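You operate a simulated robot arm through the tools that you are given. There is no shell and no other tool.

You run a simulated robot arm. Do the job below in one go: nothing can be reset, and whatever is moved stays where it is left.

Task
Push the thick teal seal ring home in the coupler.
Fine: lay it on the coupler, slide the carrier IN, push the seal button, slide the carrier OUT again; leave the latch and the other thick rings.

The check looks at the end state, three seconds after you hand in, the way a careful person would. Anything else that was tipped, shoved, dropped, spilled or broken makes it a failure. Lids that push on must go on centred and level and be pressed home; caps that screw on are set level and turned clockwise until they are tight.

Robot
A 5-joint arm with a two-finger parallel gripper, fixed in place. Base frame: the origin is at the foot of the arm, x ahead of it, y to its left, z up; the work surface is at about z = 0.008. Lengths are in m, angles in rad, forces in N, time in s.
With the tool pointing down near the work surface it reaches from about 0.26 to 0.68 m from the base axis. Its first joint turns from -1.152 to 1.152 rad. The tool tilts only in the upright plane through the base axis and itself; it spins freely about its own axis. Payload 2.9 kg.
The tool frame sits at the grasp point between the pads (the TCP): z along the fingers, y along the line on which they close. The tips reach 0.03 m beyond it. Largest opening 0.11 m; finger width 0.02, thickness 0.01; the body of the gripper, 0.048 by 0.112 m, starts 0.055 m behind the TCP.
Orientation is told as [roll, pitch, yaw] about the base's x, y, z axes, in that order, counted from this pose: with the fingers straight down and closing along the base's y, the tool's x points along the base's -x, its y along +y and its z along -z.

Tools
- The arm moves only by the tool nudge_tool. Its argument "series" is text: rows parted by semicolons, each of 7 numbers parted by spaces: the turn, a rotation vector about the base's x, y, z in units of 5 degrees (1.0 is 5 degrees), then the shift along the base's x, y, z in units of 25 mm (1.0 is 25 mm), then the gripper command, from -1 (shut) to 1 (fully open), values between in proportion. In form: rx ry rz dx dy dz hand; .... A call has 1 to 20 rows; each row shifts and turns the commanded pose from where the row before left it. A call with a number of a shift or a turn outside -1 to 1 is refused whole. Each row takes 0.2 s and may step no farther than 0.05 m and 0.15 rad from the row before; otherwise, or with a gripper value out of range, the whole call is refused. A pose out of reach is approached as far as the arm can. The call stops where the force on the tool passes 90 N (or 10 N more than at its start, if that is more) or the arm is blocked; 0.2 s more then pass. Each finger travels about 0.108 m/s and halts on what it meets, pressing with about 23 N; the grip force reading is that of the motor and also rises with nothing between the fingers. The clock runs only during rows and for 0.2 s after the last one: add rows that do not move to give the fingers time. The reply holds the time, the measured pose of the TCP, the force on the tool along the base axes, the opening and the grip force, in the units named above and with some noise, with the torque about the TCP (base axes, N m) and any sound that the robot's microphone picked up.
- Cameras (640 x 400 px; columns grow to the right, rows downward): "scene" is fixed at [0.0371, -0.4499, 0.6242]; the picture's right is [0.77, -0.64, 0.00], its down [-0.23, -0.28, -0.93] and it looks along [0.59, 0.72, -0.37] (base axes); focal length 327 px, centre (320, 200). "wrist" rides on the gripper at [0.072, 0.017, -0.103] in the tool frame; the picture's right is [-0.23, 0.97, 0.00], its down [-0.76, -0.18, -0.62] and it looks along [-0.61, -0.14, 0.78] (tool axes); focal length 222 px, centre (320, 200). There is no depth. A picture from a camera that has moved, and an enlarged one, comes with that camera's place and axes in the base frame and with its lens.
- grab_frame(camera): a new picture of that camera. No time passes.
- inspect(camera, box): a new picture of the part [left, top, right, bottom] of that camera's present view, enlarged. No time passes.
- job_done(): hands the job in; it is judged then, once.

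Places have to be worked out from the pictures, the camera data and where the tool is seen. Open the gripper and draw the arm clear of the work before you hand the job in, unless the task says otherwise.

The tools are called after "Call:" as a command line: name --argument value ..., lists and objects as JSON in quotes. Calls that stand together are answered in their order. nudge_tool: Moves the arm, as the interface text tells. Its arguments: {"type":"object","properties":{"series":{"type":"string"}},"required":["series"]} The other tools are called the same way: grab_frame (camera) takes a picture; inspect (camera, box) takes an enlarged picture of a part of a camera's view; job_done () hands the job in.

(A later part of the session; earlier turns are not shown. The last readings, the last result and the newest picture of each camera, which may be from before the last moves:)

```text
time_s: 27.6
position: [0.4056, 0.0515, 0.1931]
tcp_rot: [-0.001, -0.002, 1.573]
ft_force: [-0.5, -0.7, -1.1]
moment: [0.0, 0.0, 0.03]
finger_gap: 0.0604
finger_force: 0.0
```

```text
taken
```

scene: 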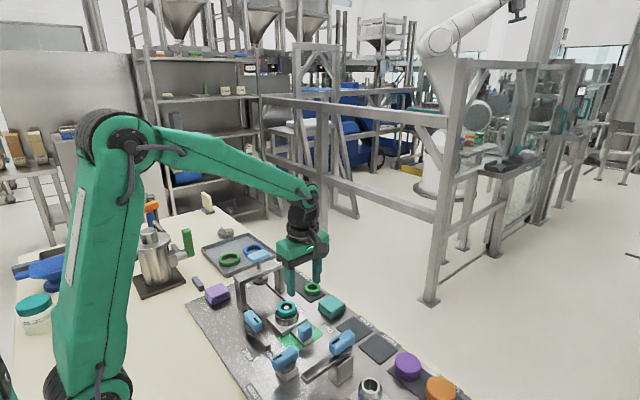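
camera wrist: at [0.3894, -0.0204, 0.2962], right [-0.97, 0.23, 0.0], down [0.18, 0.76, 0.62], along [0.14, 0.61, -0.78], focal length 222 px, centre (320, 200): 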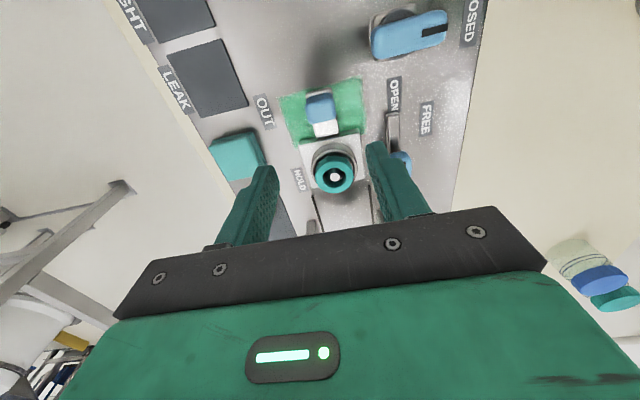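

I enlarge the knob in the wrist view to measure it.

Call:
inspect --camera "wrist" --box '[256, 60, 416, 160]'

Call:
inspect --camera "scene" --box '[256, 270, 384, 350]'

```text
4.00 times, centred on (336, 110) of wrist
camera zoom: at [0.3894, -0.0204, 0.2962], right [-0.97, 0.23, 0.0], down [0.18, 0.76, 0.62], along [0.14, 0.61, -0.78], focal length 888 px, centre (256, 560)
```

zoom: 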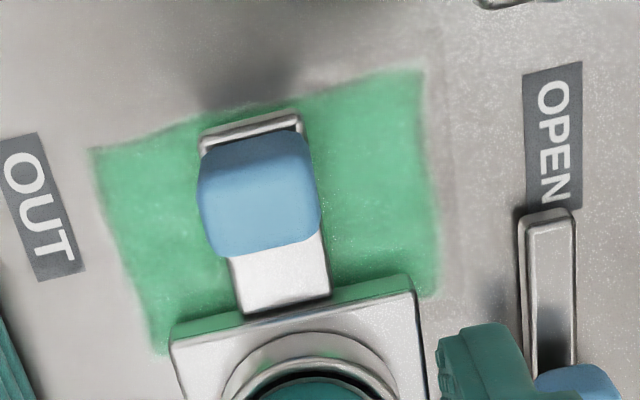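

```text
5.00 times, centred on (320, 310) of scene
camera zoom: at [0.0371, -0.4499, 0.6242], right [0.77, -0.64, 0.0], down [-0.23, -0.28, -0.93], along [0.59, 0.72, -0.37], focal length 1637 px, centre (320, -350)
```

zoom: 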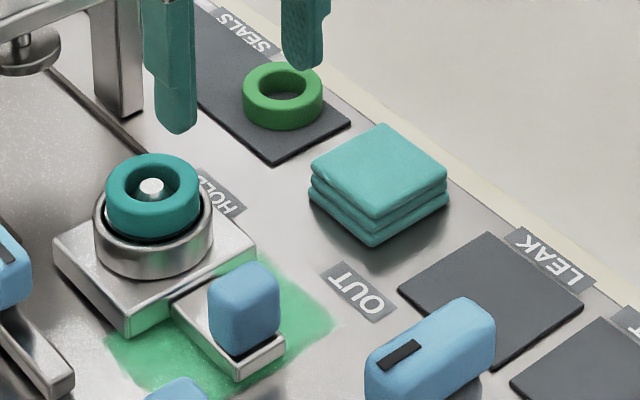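

The knob centre works out at (0.405, 0.0525), about 31 mm wide in x, right under the open fingers. I descend until the tips are at about z=0.035.

Call:
nudge_tool --series "0 0 0 -0.04 0 -0.8 0.1;0 0 0 0 0 -0.8 0.1;0 0 0 0 0 -0.8 0.1;0 0 0 0 0 -0.8 0.1;0 0 0 0 0 -0.8 0.1;0 0 0 0 0 -0.6 0.1;0 0 0 0 0 -0.4 0.1;0 0 0 0 0 0 0.1"

Call:
grab_frame --camera "wrist"

Call:
inspect --camera "scene" --box '[256, 270, 384, 350]'

```text
time_s: 29.4
position: [0.4045, 0.0526, 0.0678]
tcp_rot: [0.0, -0.001, 1.57]
ft_force: [0.2, -0.8, 0.2]
moment: [0.02, -0.01, -0.03]
finger_gap: 0.0606
finger_force: 0.1
```

```text
taken
camera wrist: at [0.389, -0.0205, 0.1717], right [-0.97, 0.23, 0.0], down [0.18, 0.76, 0.62], along [0.14, 0.61, -0.78], focal length 222 px, centre (320, 200)
```

wrist: 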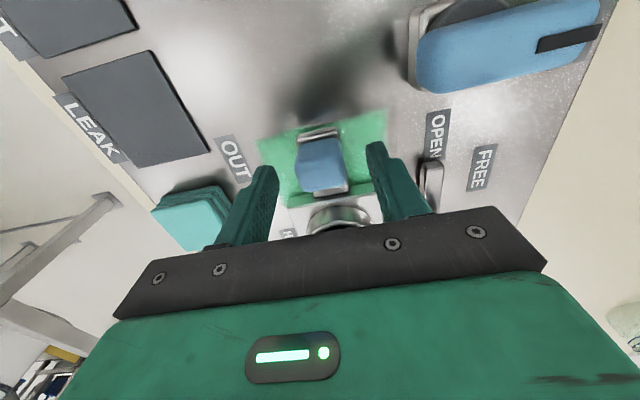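

```text
5.00 times, centred on (320, 310) of scene
camera zoom: at [0.0371, -0.4499, 0.6242], right [0.77, -0.64, 0.0], down [-0.23, -0.28, -0.93], along [0.59, 0.72, -0.37], focal length 1637 px, centre (320, -350)
```

zoom: 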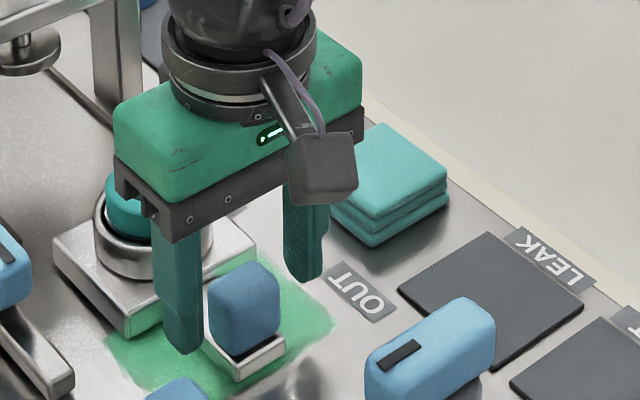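

The knob is between the fingers, matching the plan. I close on it.

Call:
nudge_tool --series "0 0 0 0 -0.08 0 -0.1;0 0 0 0 0 0 -0.3;0 0 0 0 0 0 -0.6;0 0 0 0 0 0 -0.6;0 0 0 0 0 0 -0.6"

Call:
inspect --camera "wrist" --box '[240, 100, 400, 200]'

Call:
inspect --camera "scene" --box '[240, 250, 368, 330]'

```text
time_s: 30.6
position: [0.4051, 0.0491, 0.0682]
tcp_rot: [-0.002, 0.001, 1.572]
ft_force: [-1.6, -0.6, -0.4]
moment: [-0.03, -0.05, 0.0]
finger_gap: 0.0319
finger_force: 45.1
```

```text
4.00 times, centred on (320, 150) of wrist
camera zoom: at [0.3886, -0.0225, 0.1717], right [-0.97, 0.23, 0.0], down [0.18, 0.76, 0.62], along [0.14, 0.61, -0.78], focal length 888 px, centre (320, 400)
```

zoom: 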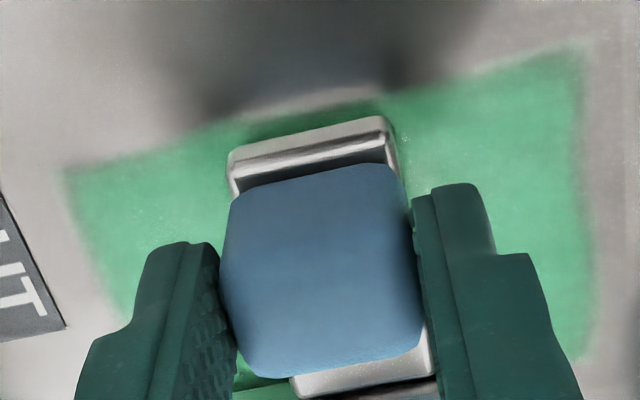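

```text
5.00 times, centred on (304, 290) of scene
camera zoom: at [0.0371, -0.4499, 0.6242], right [0.77, -0.64, 0.0], down [-0.23, -0.28, -0.93], along [0.59, 0.72, -0.37], focal length 1637 px, centre (400, -250)
```

zoom: 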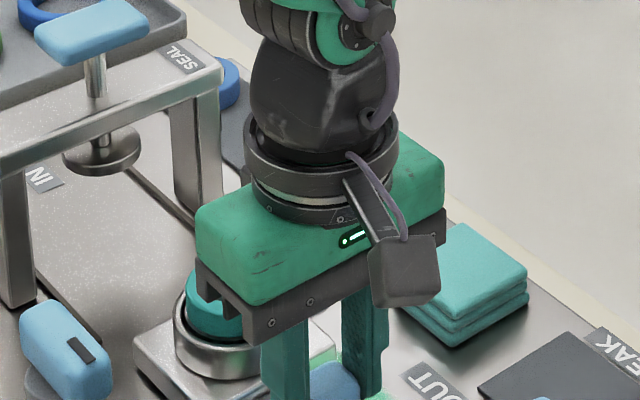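

Gripped firmly (0.032 m). I slide the carrier in gently along +y, watching the force.

Call:
nudge_tool --series "0 0 0 0 0.2 0 -0.6;0 0 0 0 0.3 0 -0.6;0 0 0 0 0.3 0 -0.6;0 0 0 0 0.3 0 -0.6;0 0 0 0 0.3 0 -0.6;0 0 0 0 0.2 0 -0.6;0 0 0 0 0 0 -0.6"

Call:
inspect --camera "scene" --box '[230, 250, 358, 330]'

Call:
grab_frame --camera "wrist"

```text
time_s: 32.2
position: [0.4047, 0.0893, 0.0678]
tcp_rot: [-0.003, 0.003, 1.57]
ft_force: [0.8, 0.8, 5.7]
moment: [0.41, -0.2, -0.06]
finger_gap: 0.0315
finger_force: 45.0
```

```text
5.00 times, centred on (294, 290) of scene
camera zoom: at [0.037, -0.4499, 0.6242], right [0.77, -0.64, 0.0], down [-0.23, -0.28, -0.93], along [0.59, 0.72, -0.37], focal length 1637 px, centre (450, -250)
```

zoom: 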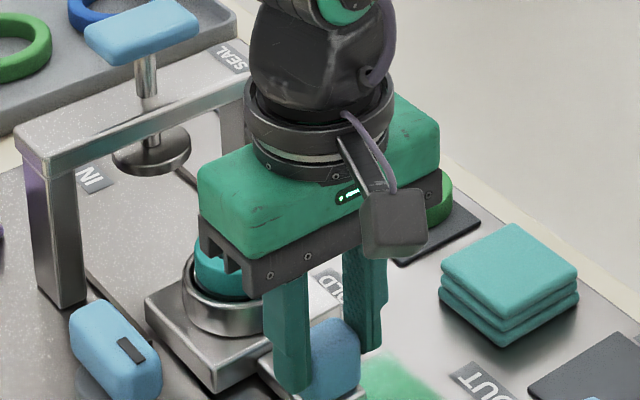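

```text
taken
camera wrist: at [0.3885, 0.0175, 0.1717], right [-0.97, 0.23, 0.0], down [0.18, 0.76, 0.62], along [0.14, 0.61, -0.78], focal length 222 px, centre (320, 200)
```

wrist: 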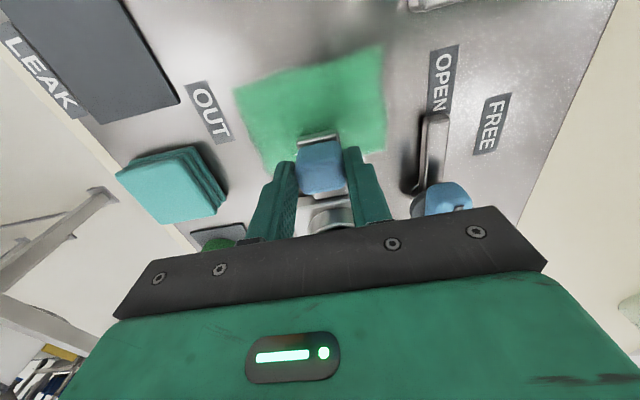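

The carrier slides freely with the ring undisturbed. I continue another 60 mm.

Call:
nudge_tool --series "0 0 0 0 0.2 0 -0.6;0 0 0 0 0.3 0 -0.6;0 0 0 0 0.3 0 -0.6;0 0 0 0 0.3 0 -0.6;0 0 0 0 0.3 0 -0.6;0 0 0 0 0.3 0 -0.6;0 0 0 0 0.3 0 -0.6;0 0 0 0 0.3 0 -0.6;0 0 0 0 0.1 0 -0.6;0 0 0 0 0 0 -0.6"

Call:
inspect --camera "scene" --box '[220, 230, 348, 310]'

Call:
grab_frame --camera "wrist"

```text
time_s: 34.4
position: [0.4057, 0.1498, 0.0684]
tcp_rot: [0.003, 0.001, 1.572]
ft_force: [2.7, 0.3, -5.4]
moment: [0.8, -0.48, -0.08]
finger_gap: 0.0317
finger_force: 45.3
```

```text
5.00 times, centred on (284, 270) of scene
camera zoom: at [0.0371, -0.4499, 0.6242], right [0.77, -0.64, 0.0], down [-0.23, -0.28, -0.93], along [0.59, 0.72, -0.37], focal length 1637 px, centre (500, -150)
```

zoom: 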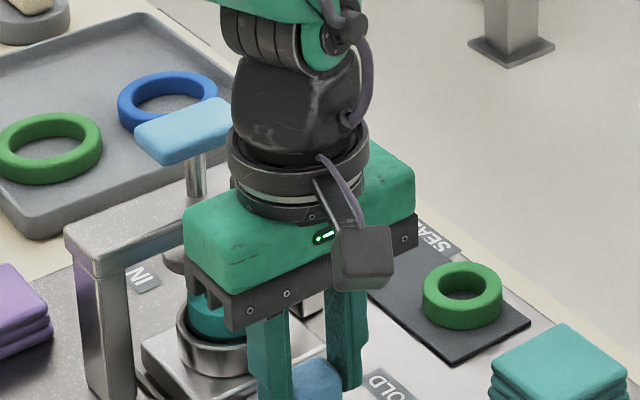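

```text
taken
camera wrist: at [0.3886, 0.0778, 0.1717], right [-0.97, 0.23, 0.0], down [0.18, 0.76, 0.62], along [0.14, 0.61, -0.78], focal length 222 px, centre (320, 200)
```

wrist: 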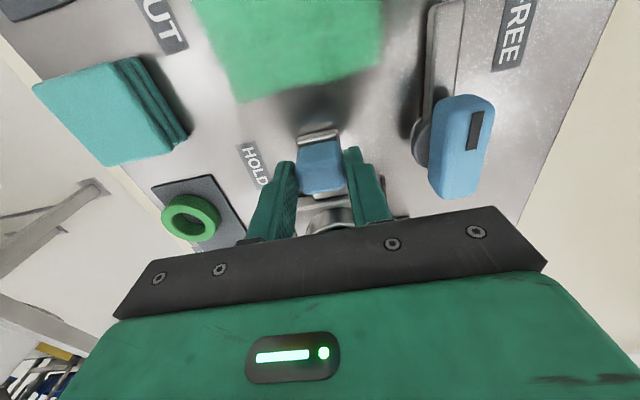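

About 100 mm travelled, 25–30 mm to the press axis. I advance slowly, watching for the end stop.

Call:
nudge_tool --series "0 0 0 0 0.15 0 -0.6;0 0 0 0 0.15 0 -0.6;0 0 0 0 0.15 0 -0.6;0 0 0 0 0.15 0 -0.6;0 0 0 0 0 0 -0.6"

Call:
inspect --camera "scene" --box '[220, 230, 348, 310]'

```text
time_s: 35.6
position: [0.4053, 0.1645, 0.0682]
tcp_rot: [-0.001, 0.0, 1.571]
ft_force: [13.7, 0.1, -12.5]
moment: [-0.37, -0.02, -0.05]
finger_gap: 0.0317
finger_force: 45.3
```

```text
5.00 times, centred on (284, 270) of scene
camera zoom: at [0.0371, -0.4498, 0.6242], right [0.77, -0.64, 0.0], down [-0.23, -0.28, -0.93], along [0.59, 0.72, -0.37], focal length 1637 px, centre (500, -150)
```

zoom: 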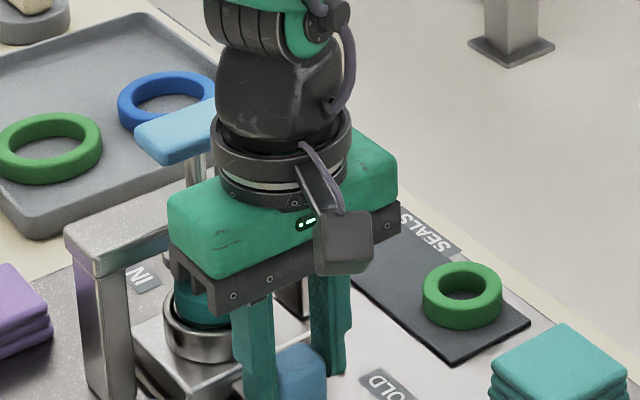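

The slide works, but about 13 N of side force has built up through the grip. I release and regrip to relax it, then look at how far in it is.

Call:
nudge_tool --series "0 0 0 0 0 0 -0.2;0 0 0 0 0 0 -0.2;0 0 0 0 0 0 -0.2"

Call:
grab_frame --camera "wrist"

Call:
inspect --camera "wrist" --box '[240, 100, 400, 200]'

```text
time_s: 36.4
position: [0.4054, 0.1639, 0.0683]
tcp_rot: [-0.001, -0.001, 1.571]
ft_force: [-0.9, 0.0, 0.1]
moment: [0.03, -0.02, 0.02]
finger_gap: 0.044
finger_force: 0.0
```

```text
taken
camera wrist: at [0.3882, 0.0927, 0.1719], right [-0.97, 0.23, 0.0], down [0.18, 0.76, 0.62], along [0.14, 0.61, -0.78], focal length 222 px, centre (320, 200)
```

wrist: 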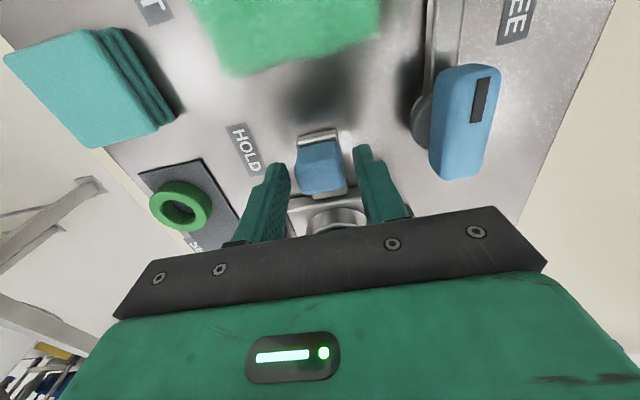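

```text
4.00 times, centred on (320, 150) of wrist
camera zoom: at [0.3882, 0.0927, 0.1719], right [-0.97, 0.23, 0.0], down [0.18, 0.76, 0.62], along [0.14, 0.61, -0.78], focal length 888 px, centre (320, 400)
```

zoom: 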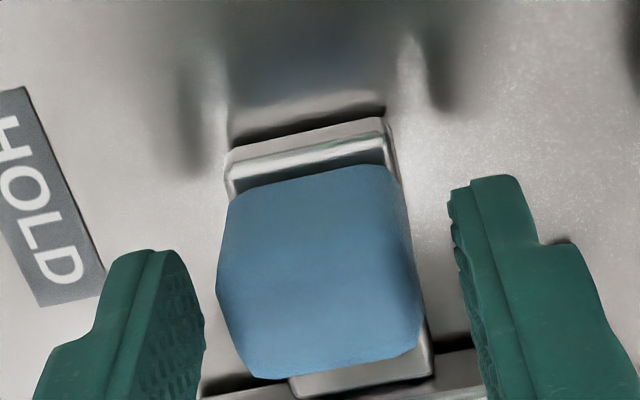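

Forces went to zero. I regrip and push on in small steps until the stop is felt.

Call:
nudge_tool --series "0 0 0 0 0 0 -0.6;0 0 0 0 0 0 -0.6;0 0 0 0 0.1 0 -0.6;0 0 0 0 0.1 0 -0.6;0 0 0 0 0.1 0 -0.6;0 0 0 0 0 0 -0.6"

Call:
inspect --camera "scene" --box '[220, 230, 348, 310]'

```text
time_s: 37.8
position: [0.4056, 0.1728, 0.067]
tcp_rot: [0.001, -0.002, 1.57]
ft_force: [0.2, -1.1, 6.5]
moment: [0.29, -0.07, -0.08]
finger_gap: 0.0318
finger_force: 45.1
```

```text
5.00 times, centred on (284, 270) of scene
camera zoom: at [0.037, -0.4499, 0.6242], right [0.77, -0.64, 0.0], down [-0.23, -0.28, -0.93], along [0.59, 0.72, -0.37], focal length 1637 px, centre (500, -150)
```

zoom: 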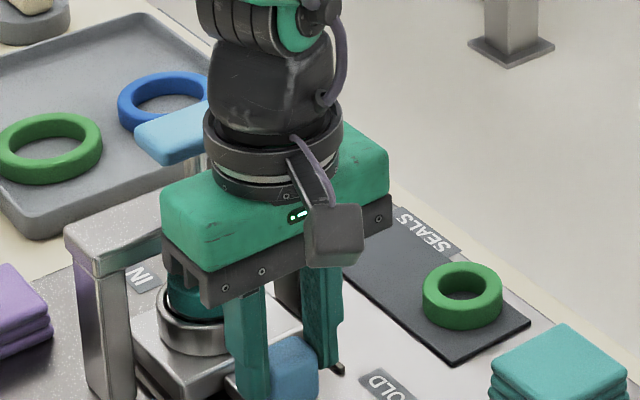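

Still free. I push another 7 mm gently.

Call:
nudge_tool --series "0 0 0 0 0.1 0 -0.6;0 0 0 0 0.1 0 -0.6;0 0 0 0 0.1 0 -0.6;0 0 0 0 0 0 -0.6"

Call:
inspect --camera "scene" --box '[220, 230, 348, 310]'

```text
time_s: 38.8
position: [0.4058, 0.1796, 0.0675]
tcp_rot: [-0.001, 0.001, 1.57]
ft_force: [-6.7, -10.4, 23.8]
moment: [0.02, 0.04, 0.37]
finger_gap: 0.032
finger_force: 45.2
```

```text
5.00 times, centred on (284, 270) of scene
camera zoom: at [0.0369, -0.4499, 0.6242], right [0.77, -0.64, 0.0], down [-0.23, -0.28, -0.93], along [0.59, 0.72, -0.37], focal length 1637 px, centre (500, -150)
```

zoom: 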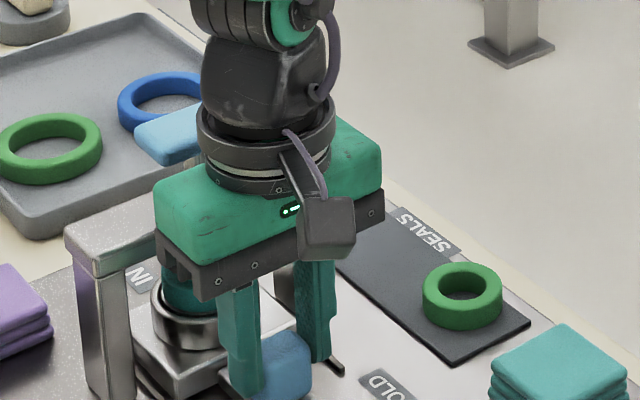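

A y reaction of -10 N appeared at about 130 mm of travel, which looks like the IN stop. I release to relax and check the knob's position relative to the fingers.

Call:
nudge_tool --series "0 0 0 0 0 0 -0.2;0 0 0 0 0 0 -0.2;0 0 0 0 0 0 -0.2"

Call:
inspect --camera "wrist" --box '[240, 100, 400, 200]'

Call:
inspect --camera "scene" --box '[220, 230, 348, 310]'

```text
time_s: 39.6
position: [0.4053, 0.1799, 0.0679]
tcp_rot: [0.0, 0.002, 1.57]
ft_force: [-0.3, -0.5, 0.1]
moment: [0.01, -0.01, 0.01]
finger_gap: 0.0439
finger_force: 0.0
```

```text
4.00 times, centred on (320, 150) of wrist
camera zoom: at [0.3886, 0.1076, 0.171], right [-0.97, 0.23, 0.0], down [0.18, 0.76, 0.62], along [0.14, 0.61, -0.78], focal length 888 px, centre (320, 400)
```

zoom: 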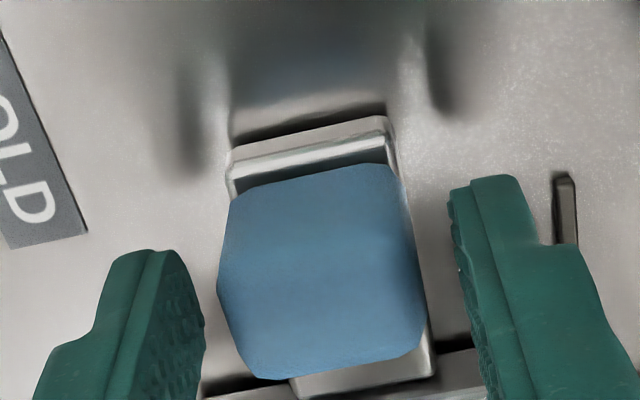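

```text
5.00 times, centred on (284, 270) of scene
camera zoom: at [0.0371, -0.4499, 0.6242], right [0.77, -0.64, 0.0], down [-0.23, -0.28, -0.93], along [0.59, 0.72, -0.37], focal length 1637 px, centre (500, -150)
```

zoom: 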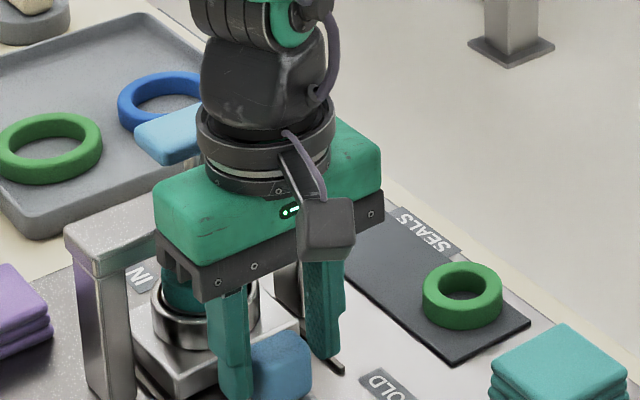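

I regrip and nudge another 2.5 mm to test whether this is the stop.

Call:
nudge_tool --series "0 0 0 0 0 0 -0.6;0 0 0 0 0 0 -0.6;0 0 0 0 0.06 0 -0.6;0 0 0 0 0.04 0 -0.6;0 0 0 0 0 0 -0.6"

Call:
inspect --camera "wrist" --box '[240, 100, 400, 200]'

```text
time_s: 40.8
position: [0.4045, 0.1814, 0.0676]
tcp_rot: [0.001, 0.002, 1.567]
ft_force: [7.9, -38.7, -1.0]
moment: [-0.7, -0.71, 0.59]
finger_gap: 0.032
finger_force: 45.2
```

```text
4.00 times, centred on (320, 150) of wrist
camera zoom: at [0.3887, 0.1086, 0.1712], right [-0.97, 0.23, 0.0], down [0.18, 0.76, 0.62], along [0.14, 0.61, -0.78], focal length 888 px, centre (320, 400)
```

zoom: 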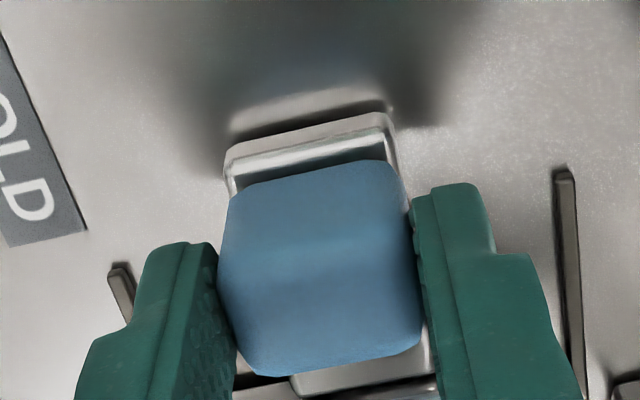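

The force climbed to -39 N at y≈0.181, so the carrier is against the IN stop. I release, rise straight up, and look at the press.

Call:
nudge_tool --series "0 0 0 0 0 0 -0.3;0 0 0 0 0 0 0;0 0 0 0 0 0 0.1;0 0 0 0 0 0.4 0.1;0 0 0 0 -0.1 0.8 0.1;0 0 0 0 -0.3 0.9 0.1;0 0 0 0 -0.3 0.9 0.1;0 0 0 0 -0.4 0.9 0.1;0 0 0 0 -0.4 0.9 0.1;0 0 0 0 -0.4 0.9 0.1;0 0 0 0 -0.4 0.9 0.1;0 0 0 0 0 0 0.1"

Call:
grab_frame --camera "wrist"

Call:
inspect --camera "scene" --box '[216, 240, 328, 310]'

```text
time_s: 43.4
position: [0.406, 0.1233, 0.2315]
tcp_rot: [-0.001, 0.001, 1.571]
ft_force: [-0.4, 0.4, 0.1]
moment: [-0.05, 0.0, 0.0]
finger_gap: 0.0605
finger_force: 0.1
```

```text
taken
camera wrist: at [0.3895, 0.0511, 0.3345], right [-0.97, 0.23, 0.0], down [0.18, 0.76, 0.62], along [0.14, 0.61, -0.78], focal length 222 px, centre (320, 200)
```

wrist: 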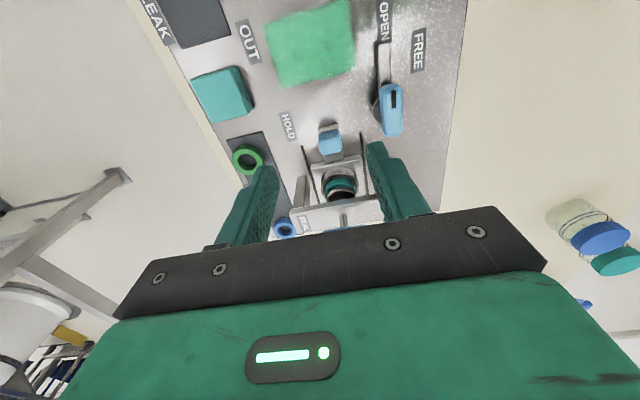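

```text
5.71 times, centred on (272, 275) of scene
camera zoom: at [0.037, -0.4499, 0.6242], right [0.77, -0.64, 0.0], down [-0.23, -0.28, -0.93], along [0.59, 0.72, -0.37], focal length 1871 px, centre (594, -229)
```

zoom: 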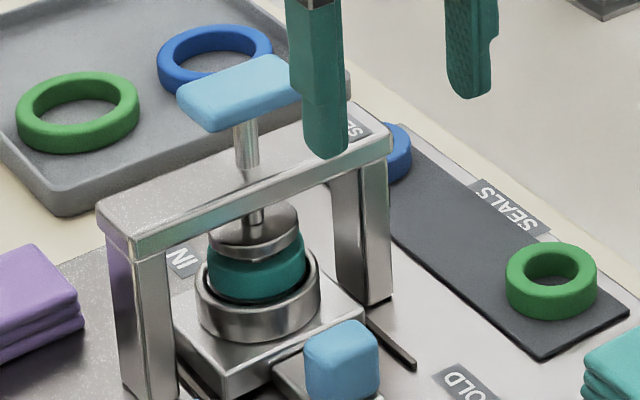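

The carrier is home, with the press foot directly above the ring. The button top works out to about (0.402, 0.259, 0.159). I close the fingers and move above it.

Call:
nudge_tool --series "0 0 0 0 0.67 0 -0.5;0 0 0 0 0.67 0 -1;0 0 0 0 0.67 0 -1;0 0 0 0 0.67 0 -1;0 0 0 -0.03 0.67 0 -1;0 0 0 -0.03 0.67 0 -1;0 0 0 0 0.67 0 -1;0 0 0 0 0.67 0 -1;0 0 0 0 0 0 -1"

Call:
grab_frame --camera "wrist"

Call:
inspect --camera "scene" --box '[200, 210, 328, 290]'

```text
time_s: 45.4
position: [0.4034, 0.2603, 0.2318]
tcp_rot: [0.0, 0.001, 1.57]
ft_force: [0.2, 0.6, 0.3]
moment: [0.0, 0.01, -0.01]
finger_gap: 0.0002
finger_force: 23.3
```

```text
taken
camera wrist: at [0.3872, 0.1877, 0.3355], right [-0.97, 0.23, 0.0], down [0.18, 0.76, 0.62], along [0.14, 0.61, -0.78], focal length 222 px, centre (320, 200)
```

wrist: 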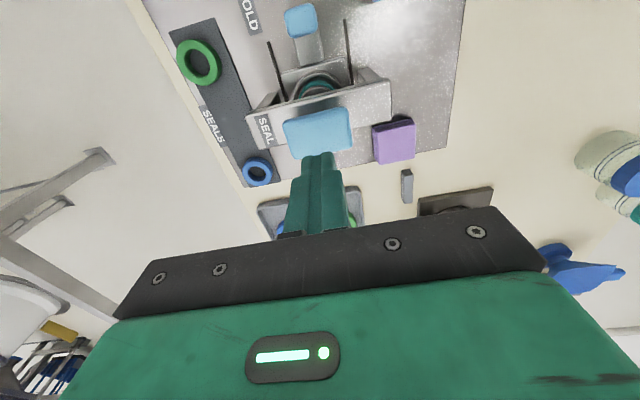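

```text
5.00 times, centred on (264, 250) of scene
camera zoom: at [0.0371, -0.4499, 0.6242], right [0.77, -0.64, 0.0], down [-0.23, -0.28, -0.93], along [0.59, 0.72, -0.37], focal length 1637 px, centre (600, -50)
```

zoom: 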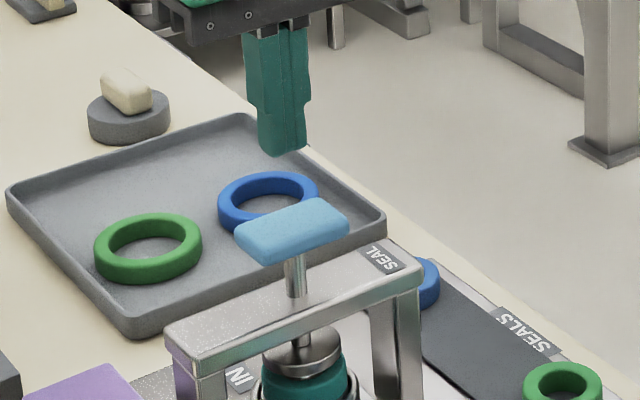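

The closed fingertips are above the button, a few mm toward +y. I correct by -3 mm and descend to just above contact.

Call:
nudge_tool --series "0 0 0 0 -0.12 -0.3 -1;0 0 0 0 0 -0.4 -1;0 0 0 0 0 -0.4 -1;0 0 0 0 0 -0.3 -1;0 0 0 0 0 0 -1"

Call:
inspect --camera "wrist" --box '[200, 60, 440, 210]'

Call:
inspect --camera "scene" --box '[216, 230, 312, 290]'

```text
time_s: 46.6
position: [0.4015, 0.257, 0.1968]
tcp_rot: [-0.002, -0.001, 1.57]
ft_force: [0.3, -0.8, 0.5]
moment: [-0.03, 0.0, 0.0]
finger_gap: 0.0
finger_force: 23.3
```

```text
2.67 times, centred on (320, 135) of wrist
camera zoom: at [0.3864, 0.1845, 0.3008], right [-0.97, 0.23, 0.0], down [0.18, 0.76, 0.62], along [0.14, 0.61, -0.78], focal length 592 px, centre (320, 373)
```

zoom: 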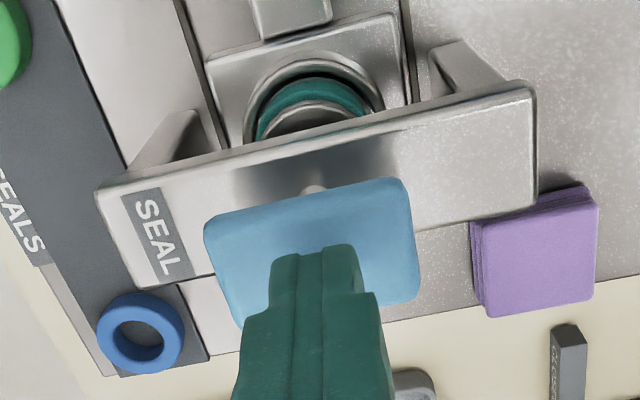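

```text
6.67 times, centred on (264, 260) of scene
camera zoom: at [0.0371, -0.4499, 0.6242], right [0.77, -0.64, 0.0], down [-0.23, -0.28, -0.93], along [0.59, 0.72, -0.37], focal length 2182 px, centre (693, -200)
```

zoom: 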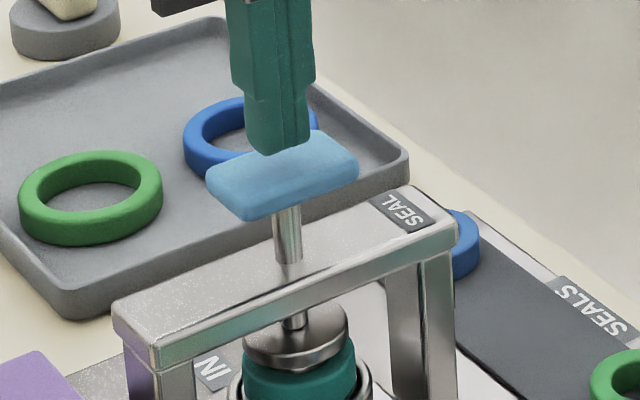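

The tips are centred over the button. I press straight down slowly.

Call:
nudge_tool --series "0 0 0 0 0 -0.1 -1;0 0 0 0 0 -0.1 -1;0 0 0 0 0 -0.1 -1;0 0 0 0 0 -0.1 -1;0 0 0 0 0 -0.1 -1;0 0 0 0 0 0 -1"

Call:
inspect --camera "scene" --box '[216, 230, 312, 290]'

```text
time_s: 48.0
position: [0.4031, 0.2568, 0.1859]
tcp_rot: [0.001, 0.001, 1.569]
ft_force: [0.1, 1.2, 1.1]
moment: [0.04, 0.01, -0.01]
finger_gap: 0.0001
finger_force: 22.8
```

```text
6.67 times, centred on (264, 260) of scene
camera zoom: at [0.0371, -0.4499, 0.6242], right [0.77, -0.64, 0.0], down [-0.23, -0.28, -0.93], along [0.59, 0.72, -0.37], focal length 2182 px, centre (693, -200)
```

zoom: 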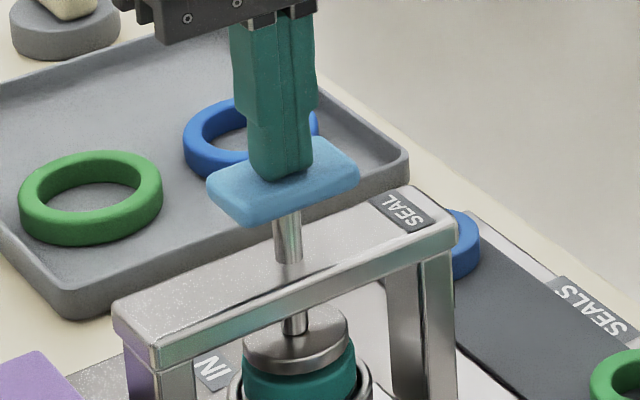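

The button has started to move down a few mm with little force. I keep pressing.

Call:
nudge_tool --series "0 0 0 0 0 -0.08 -1;0 0 0 0 0 -0.08 -1;0 0 0 0 0 -0.08 -1;0 0 0 0 0 -0.08 -1;0 0 0 0 0 0 -1"

Call:
inspect --camera "scene" --box '[216, 230, 312, 290]'

```text
time_s: 49.2
position: [0.4045, 0.2568, 0.1767]
tcp_rot: [-0.001, 0.0, 1.571]
ft_force: [-1.0, 3.1, 5.1]
moment: [0.04, 0.06, 0.02]
finger_gap: 0.0002
finger_force: 22.8
heard: click
```

```text
6.67 times, centred on (264, 260) of scene
camera zoom: at [0.037, -0.4499, 0.6242], right [0.77, -0.64, 0.0], down [-0.23, -0.28, -0.93], along [0.59, 0.72, -0.37], focal length 2182 px, centre (693, -200)
```

zoom: 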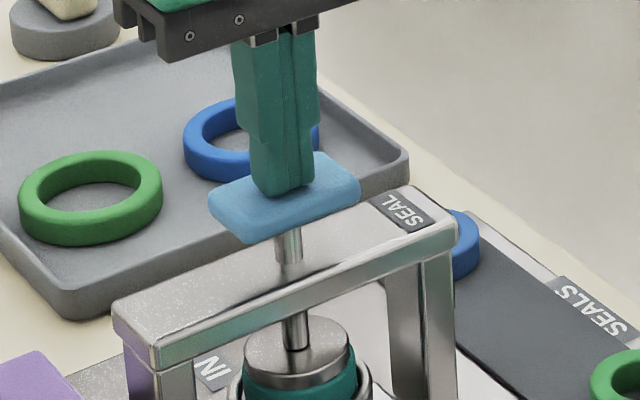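

A click was heard, but the force is still only 5 N. I press further to make sure the stroke is complete.

Call:
nudge_tool --series "0 0 0 0 0 -0.06 -1;0 0 0 0 0 -0.06 -1;0 0 0 0 0 -0.06 -1;0 0 0 0 0 0 -1"

Call:
inspect --camera "scene" --box '[216, 230, 312, 290]'

```text
time_s: 50.2
position: [0.4035, 0.2552, 0.1733]
tcp_rot: [0.0, -0.001, 1.571]
ft_force: [1.5, -0.9, 4.1]
moment: [-0.01, -0.02, -0.02]
finger_gap: 0.0
finger_force: 23.4
```

```text
6.67 times, centred on (264, 260) of scene
camera zoom: at [0.037, -0.4499, 0.6242], right [0.77, -0.64, 0.0], down [-0.23, -0.28, -0.93], along [0.59, 0.72, -0.37], focal length 2182 px, centre (693, -200)
```

zoom: 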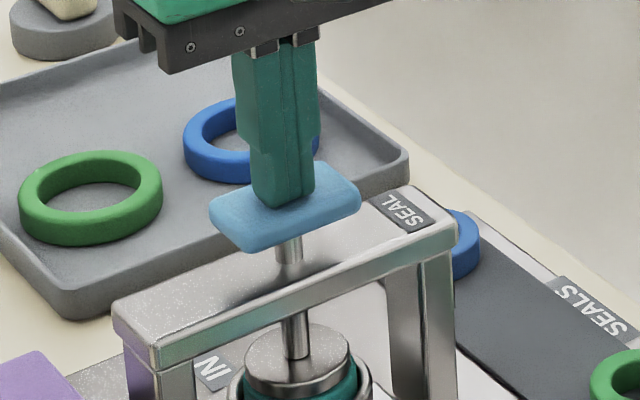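

The foot and ring are still moving down. I continue until it bottoms.

Call:
nudge_tool --series "0 0 0 0 0 -0.06 -1;0 0 0 0 0 -0.06 -1;0 0 0 0 0 -0.06 -1;0 0 0 0 0 0 -1"

Call:
inspect --camera "scene" --box '[216, 230, 312, 290]'

```text
time_s: 51.2
position: [0.4031, 0.2575, 0.1711]
tcp_rot: [-0.001, -0.002, 1.57]
ft_force: [-15.1, -7.1, 36.5]
moment: [-0.22, 0.49, 0.08]
finger_gap: 0.0
finger_force: 22.7
```

```text
6.67 times, centred on (264, 260) of scene
camera zoom: at [0.0368, -0.45, 0.6241], right [0.77, -0.64, 0.0], down [-0.23, -0.28, -0.93], along [0.59, 0.72, -0.37], focal length 2182 px, centre (693, -200)
```

zoom: 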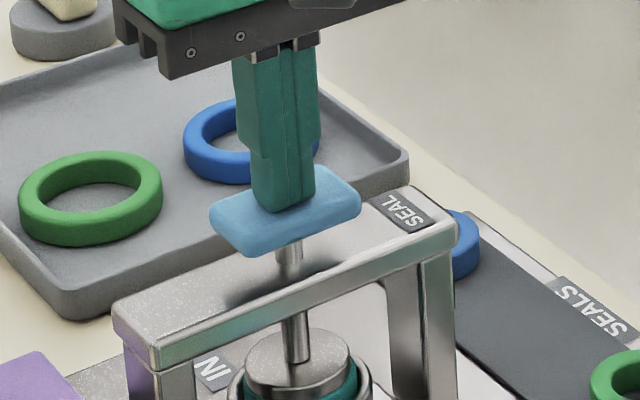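

Resistance jumped to 36 N, so it seems bottomed. I press 1.5 mm more to confirm it is home.

Call:
nudge_tool --series "0 0 0 0 0 -0.04 -1;0 0 0 0 0 -0.02 -1;0 0 0 0 0 0 -1;0 0 0 0 0 0 -1"

Call:
inspect --camera "scene" --box '[216, 230, 312, 290]'

```text
time_s: 52.2
position: [0.4023, 0.2569, 0.1705]
tcp_rot: [-0.005, -0.003, 1.571]
ft_force: [-19.0, -5.9, 48.3]
moment: [-0.21, 0.61, -0.01]
finger_gap: 0.0
finger_force: 23.4
```

```text
6.67 times, centred on (264, 260) of scene
camera zoom: at [0.0368, -0.4501, 0.6241], right [0.77, -0.64, 0.0], down [-0.23, -0.28, -0.93], along [0.59, 0.72, -0.37], focal length 2182 px, centre (693, -200)
```

zoom: 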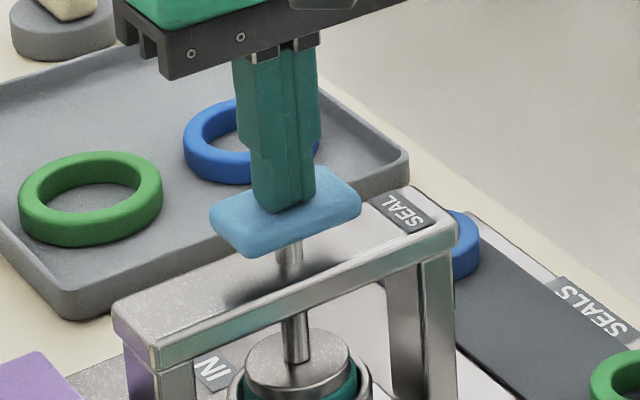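

It is firmly bottomed at 48 N with no further travel. I rise off the button and check that it springs back and the ring stays down.

Call:
nudge_tool --series "0 0 0 0 0 0.1 -1;0 0 0 0 0 0.2 -1;0 0 0 0 0 0.3 -1;0 0 0 0 0 0.5 -1;0 0 0 0 0 0.7 -1;0 0 0 0 0 0.7 -1;0 0 0 0 0 0 -1"

Call:
inspect --camera "scene" --box '[216, 240, 312, 300]'

Call:
grab_frame --camera "wrist"

```text
time_s: 53.8
position: [0.4038, 0.2582, 0.2302]
tcp_rot: [0.001, 0.0, 1.57]
ft_force: [0.5, 1.1, 0.1]
moment: [0.02, -0.02, -0.03]
finger_gap: 0.0
finger_force: 23.2
```

```text
6.67 times, centred on (264, 270) of scene
camera zoom: at [0.0371, -0.4499, 0.6242], right [0.77, -0.64, 0.0], down [-0.23, -0.28, -0.93], along [0.59, 0.72, -0.37], focal length 2182 px, centre (693, -267)
```

zoom: 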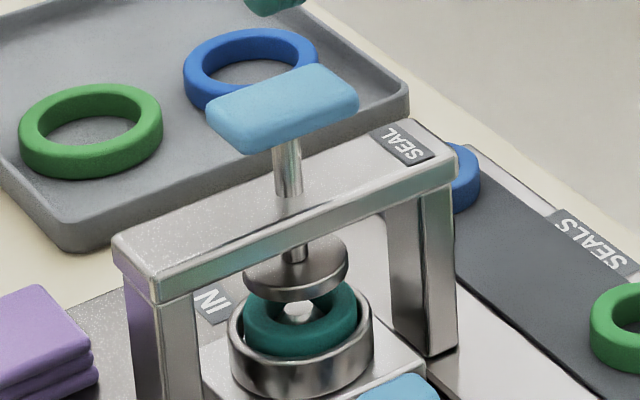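

```text
taken
camera wrist: at [0.3874, 0.1848, 0.3334], right [-0.97, 0.23, 0.0], down [0.18, 0.76, 0.62], along [0.14, 0.61, -0.78], focal length 222 px, centre (320, 200)
```

wrist: 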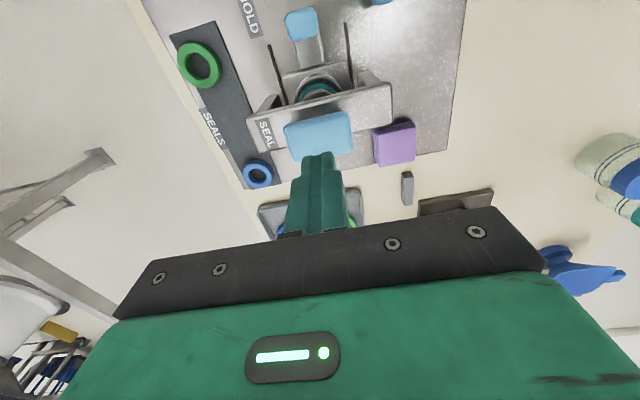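

The button sprang back and the ring now sits deep inside the coupler. I return above the knob with open fingers and lower partway.

Call:
nudge_tool --series "0 0 0 0.03 -0.604 0 -1;0 0 0 0.03 -0.604 0 -0.5;0 0 0 0 -0.604 0 0.1;0 0 0 0 -0.604 0 0.1;0 0 0 0 -0.604 0 0.1;0 0 0 0 0 -0.8 0.1;0 0 0 0 0 -0.9 0.1;0 0 0 0 0 -0.9 0.1;0 0 0 0 0 -0.9 0.1;0 0 0 0 0 -0.9 0.1;0 0 0 0 0 -0.6 0.1;0 0 0 0 0 0 0.1"

Call:
grab_frame --camera "wrist"

Call:
inspect --camera "scene" --box '[220, 230, 348, 310]'

```text
time_s: 56.4
position: [0.4056, 0.181, 0.1051]
tcp_rot: [-0.002, -0.001, 1.569]
ft_force: [0.2, -0.3, 0.0]
moment: [0.02, 0.01, 0.01]
finger_gap: 0.0605
finger_force: 0.0
```

```text
taken
camera wrist: at [0.3892, 0.1087, 0.2093], right [-0.97, 0.23, 0.0], down [0.18, 0.76, 0.62], along [0.14, 0.61, -0.78], focal length 222 px, centre (320, 200)
```

wrist: 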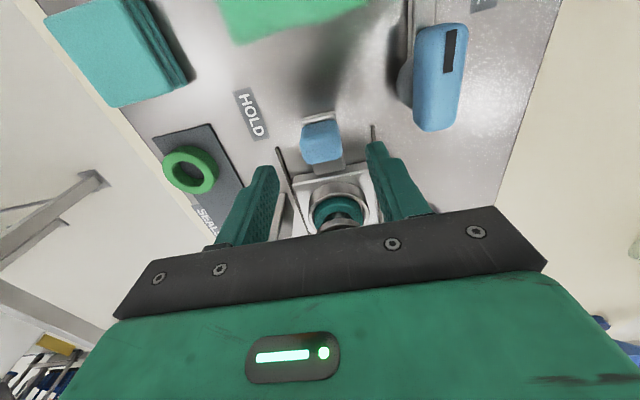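

```text
5.00 times, centred on (284, 270) of scene
camera zoom: at [0.0371, -0.4499, 0.6242], right [0.77, -0.64, 0.0], down [-0.23, -0.28, -0.93], along [0.59, 0.72, -0.37], focal length 1637 px, centre (500, -150)
```

zoom: 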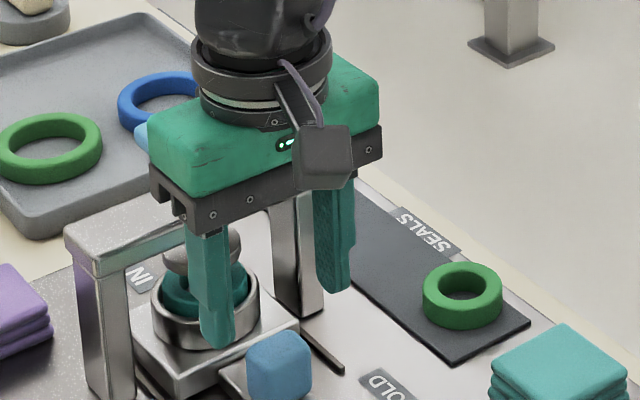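

The fingers are aligned over the knob. I descend the rest and grip.

Call:
nudge_tool --series "0 0 0 0 0 -0.6 0.1;0 0 0 0 0 -0.5 0.1;0 0 0 0 0 -0.3 0.1;0 0 0 0 0 0 0.1;0 0 0 0 0 0 -0.2;0 0 0 0 0 0 -0.6;0 0 0 0 0 0 -0.6;0 0 0 0 0 0 -0.6"

Call:
inspect --camera "wrist" --box '[240, 100, 400, 200]'

```text
time_s: 58.2
position: [0.4045, 0.1807, 0.0702]
tcp_rot: [-0.003, 0.0, 1.571]
ft_force: [9.2, 0.3, -8.1]
moment: [0.14, -0.21, -0.02]
finger_gap: 0.0319
finger_force: 45.4
```

```text
4.00 times, centred on (320, 150) of wrist
camera zoom: at [0.3884, 0.1083, 0.1735], right [-0.97, 0.23, 0.0], down [0.18, 0.76, 0.62], along [0.14, 0.61, -0.78], focal length 888 px, centre (320, 400)
```

zoom: 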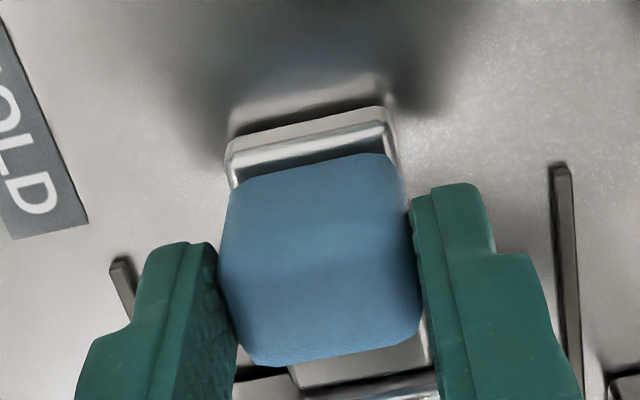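

Gripped. I slide the carrier back out along -y, the first half now.

Call:
nudge_tool --series "0 0 0 0.02 -0.15 0 -0.6;0 0 0 0 -0.25 0 -0.6;0 0 0 0 -0.3 0 -0.6;0 0 0 0 -0.3 0 -0.6;0 0 0 0 -0.3 0 -0.6;0 0 0 0 -0.3 0 -0.6;0 0 0 0 -0.3 0 -0.6;0 0 0 0 -0.2 0 -0.6;0 0 0 0 0 0 -0.6"

Call:
inspect --camera "scene" --box '[230, 240, 358, 320]'

Call:
inspect --camera "wrist" --box '[240, 100, 400, 200]'

```text
time_s: 60.2
position: [0.4048, 0.1286, 0.0692]
tcp_rot: [-0.001, 0.0, 1.571]
ft_force: [-14.3, -0.8, 30.9]
moment: [-0.02, 0.33, 0.02]
finger_gap: 0.0316
finger_force: 44.7
```

```text
5.00 times, centred on (294, 280) of scene
camera zoom: at [0.0369, -0.4499, 0.6242], right [0.77, -0.64, 0.0], down [-0.23, -0.28, -0.93], along [0.59, 0.72, -0.37], focal length 1637 px, centre (450, -200)
```

zoom: 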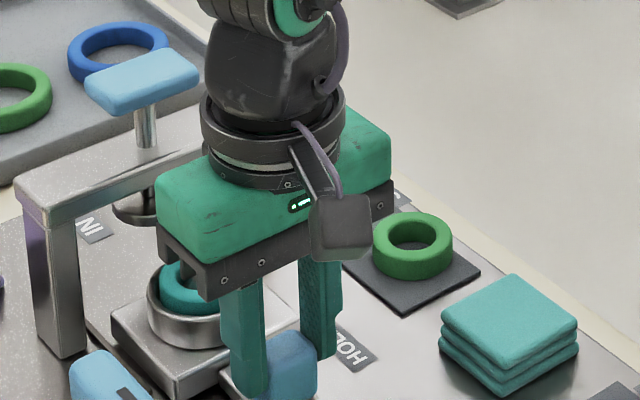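

```text
4.00 times, centred on (320, 150) of wrist
camera zoom: at [0.3886, 0.056, 0.1735], right [-0.97, 0.23, 0.0], down [0.18, 0.76, 0.62], along [0.14, 0.61, -0.78], focal length 888 px, centre (320, 400)
```

zoom: 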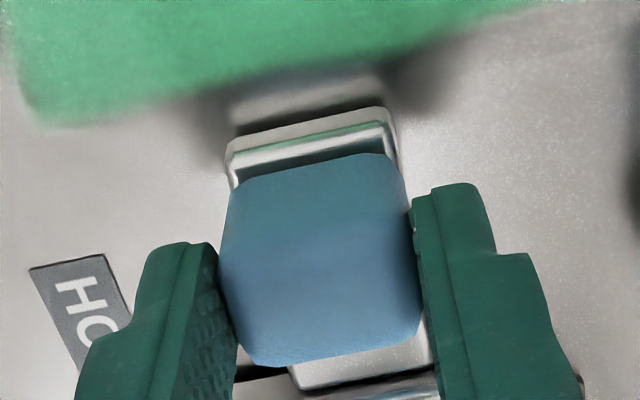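

The carrier follows. I release briefly to relax the 30 N vertical preload, regrip, and pull the next part.

Call:
nudge_tool --series "0 0 0 0 0 0 -0.2;0 0 0 0 0 0 -0.2;0 0 0 0 0 0 -0.6;0 0 0 0 0 0 -0.6;0 0 0 0 -0.2 0 -0.6;0 0 0 0 -0.3 0 -0.6;0 0 0 0 -0.3 0 -0.6;0 0 0 0 -0.3 0 -0.6;0 0 0 0 -0.3 0 -0.6;0 0 0 0 -0.3 0 -0.6;0 0 0 0 -0.3 0 -0.6;0 0 0 0 0 0 -0.6"

Call:
inspect --camera "scene" --box '[230, 250, 358, 330]'

```text
time_s: 62.8
position: [0.4054, 0.078, 0.0691]
tcp_rot: [0.001, 0.001, 1.571]
ft_force: [7.5, 0.5, -28.6]
moment: [0.17, -0.38, 0.1]
finger_gap: 0.0319
finger_force: 45.0
```

```text
5.00 times, centred on (294, 290) of scene
camera zoom: at [0.0372, -0.4499, 0.6242], right [0.77, -0.64, 0.0], down [-0.23, -0.28, -0.93], along [0.59, 0.72, -0.37], focal length 1637 px, centre (450, -250)
```

zoom: 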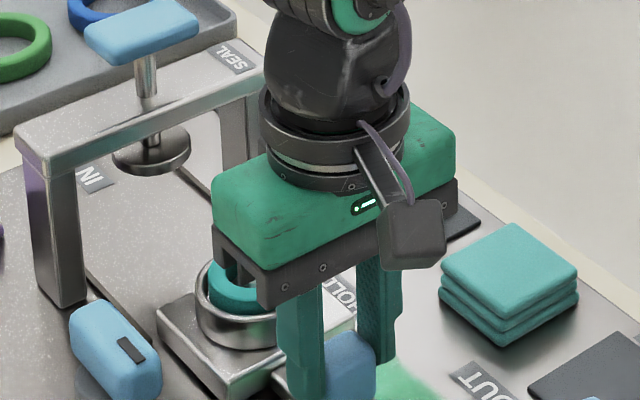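

About 28 mm remain to the OUT position. I relax, regrip, and pull 22 mm.

Call:
nudge_tool --series "0 0 0 0 0 0 -0.2;0 0 0 0 0 0 -0.2;0 0 0 0 0 0 -0.6;0 0 0 0 0 0 -0.6;0 0 0 0 -0.2 0 -0.6;0 0 0 0 -0.25 0 -0.6;0 0 0 0 -0.25 0 -0.6;0 0 0 0 -0.2 0 -0.6;0 0 0 0 0 0 -0.6"

Call:
inspect --camera "scene" --box '[240, 260, 368, 340]'

```text
time_s: 64.8
position: [0.4051, 0.0567, 0.0701]
tcp_rot: [0.004, 0.001, 1.571]
ft_force: [-24.2, -0.7, 37.9]
moment: [0.0, 0.47, -0.07]
finger_gap: 0.0319
finger_force: 44.8
```

```text
5.00 times, centred on (304, 300) of scene
camera zoom: at [0.0368, -0.4499, 0.6242], right [0.77, -0.64, 0.0], down [-0.23, -0.28, -0.93], along [0.59, 0.72, -0.37], focal length 1637 px, centre (400, -300)
```

zoom: 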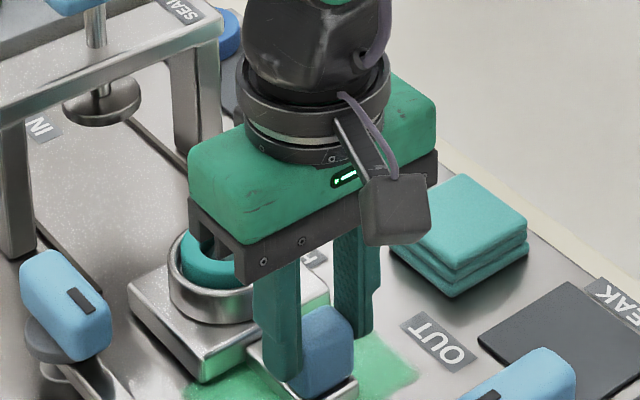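

About 6 mm to go. I relax, regrip and pull in small steps, feeling for the OUT stop.

Call:
nudge_tool --series "0 0 0 0 0 0 -0.2;0 0 0 0 0 0 -0.2;0 0 0 0 0 0 -0.6;0 0 0 0 0 0 -0.6;0 0 0 0 -0.1 0 -0.6;0 0 0 0 -0.08 0 -0.6;0 0 0 0 0 0 -0.6"

Call:
inspect --camera "wrist" --box '[240, 100, 400, 200]'

```text
time_s: 66.4
position: [0.4045, 0.0527, 0.0682]
tcp_rot: [0.001, -0.001, 1.575]
ft_force: [-11.8, 37.8, -4.4]
moment: [0.83, 0.07, -0.4]
finger_gap: 0.0315
finger_force: 44.7
```

```text
4.00 times, centred on (320, 150) of wrist
camera zoom: at [0.3891, -0.0191, 0.172], right [-0.97, 0.22, 0.0], down [0.18, 0.76, 0.62], along [0.14, 0.61, -0.78], focal length 888 px, centre (320, 400)
```

zoom: 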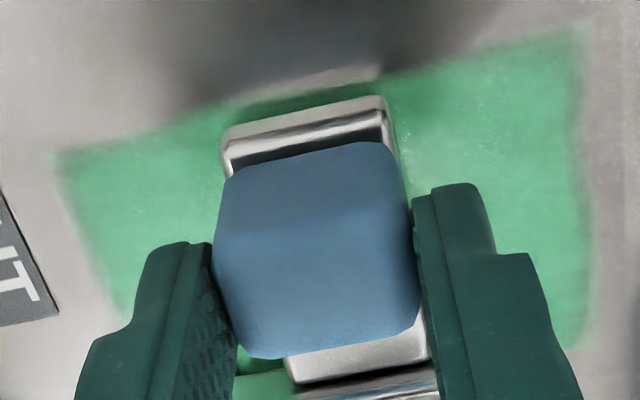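

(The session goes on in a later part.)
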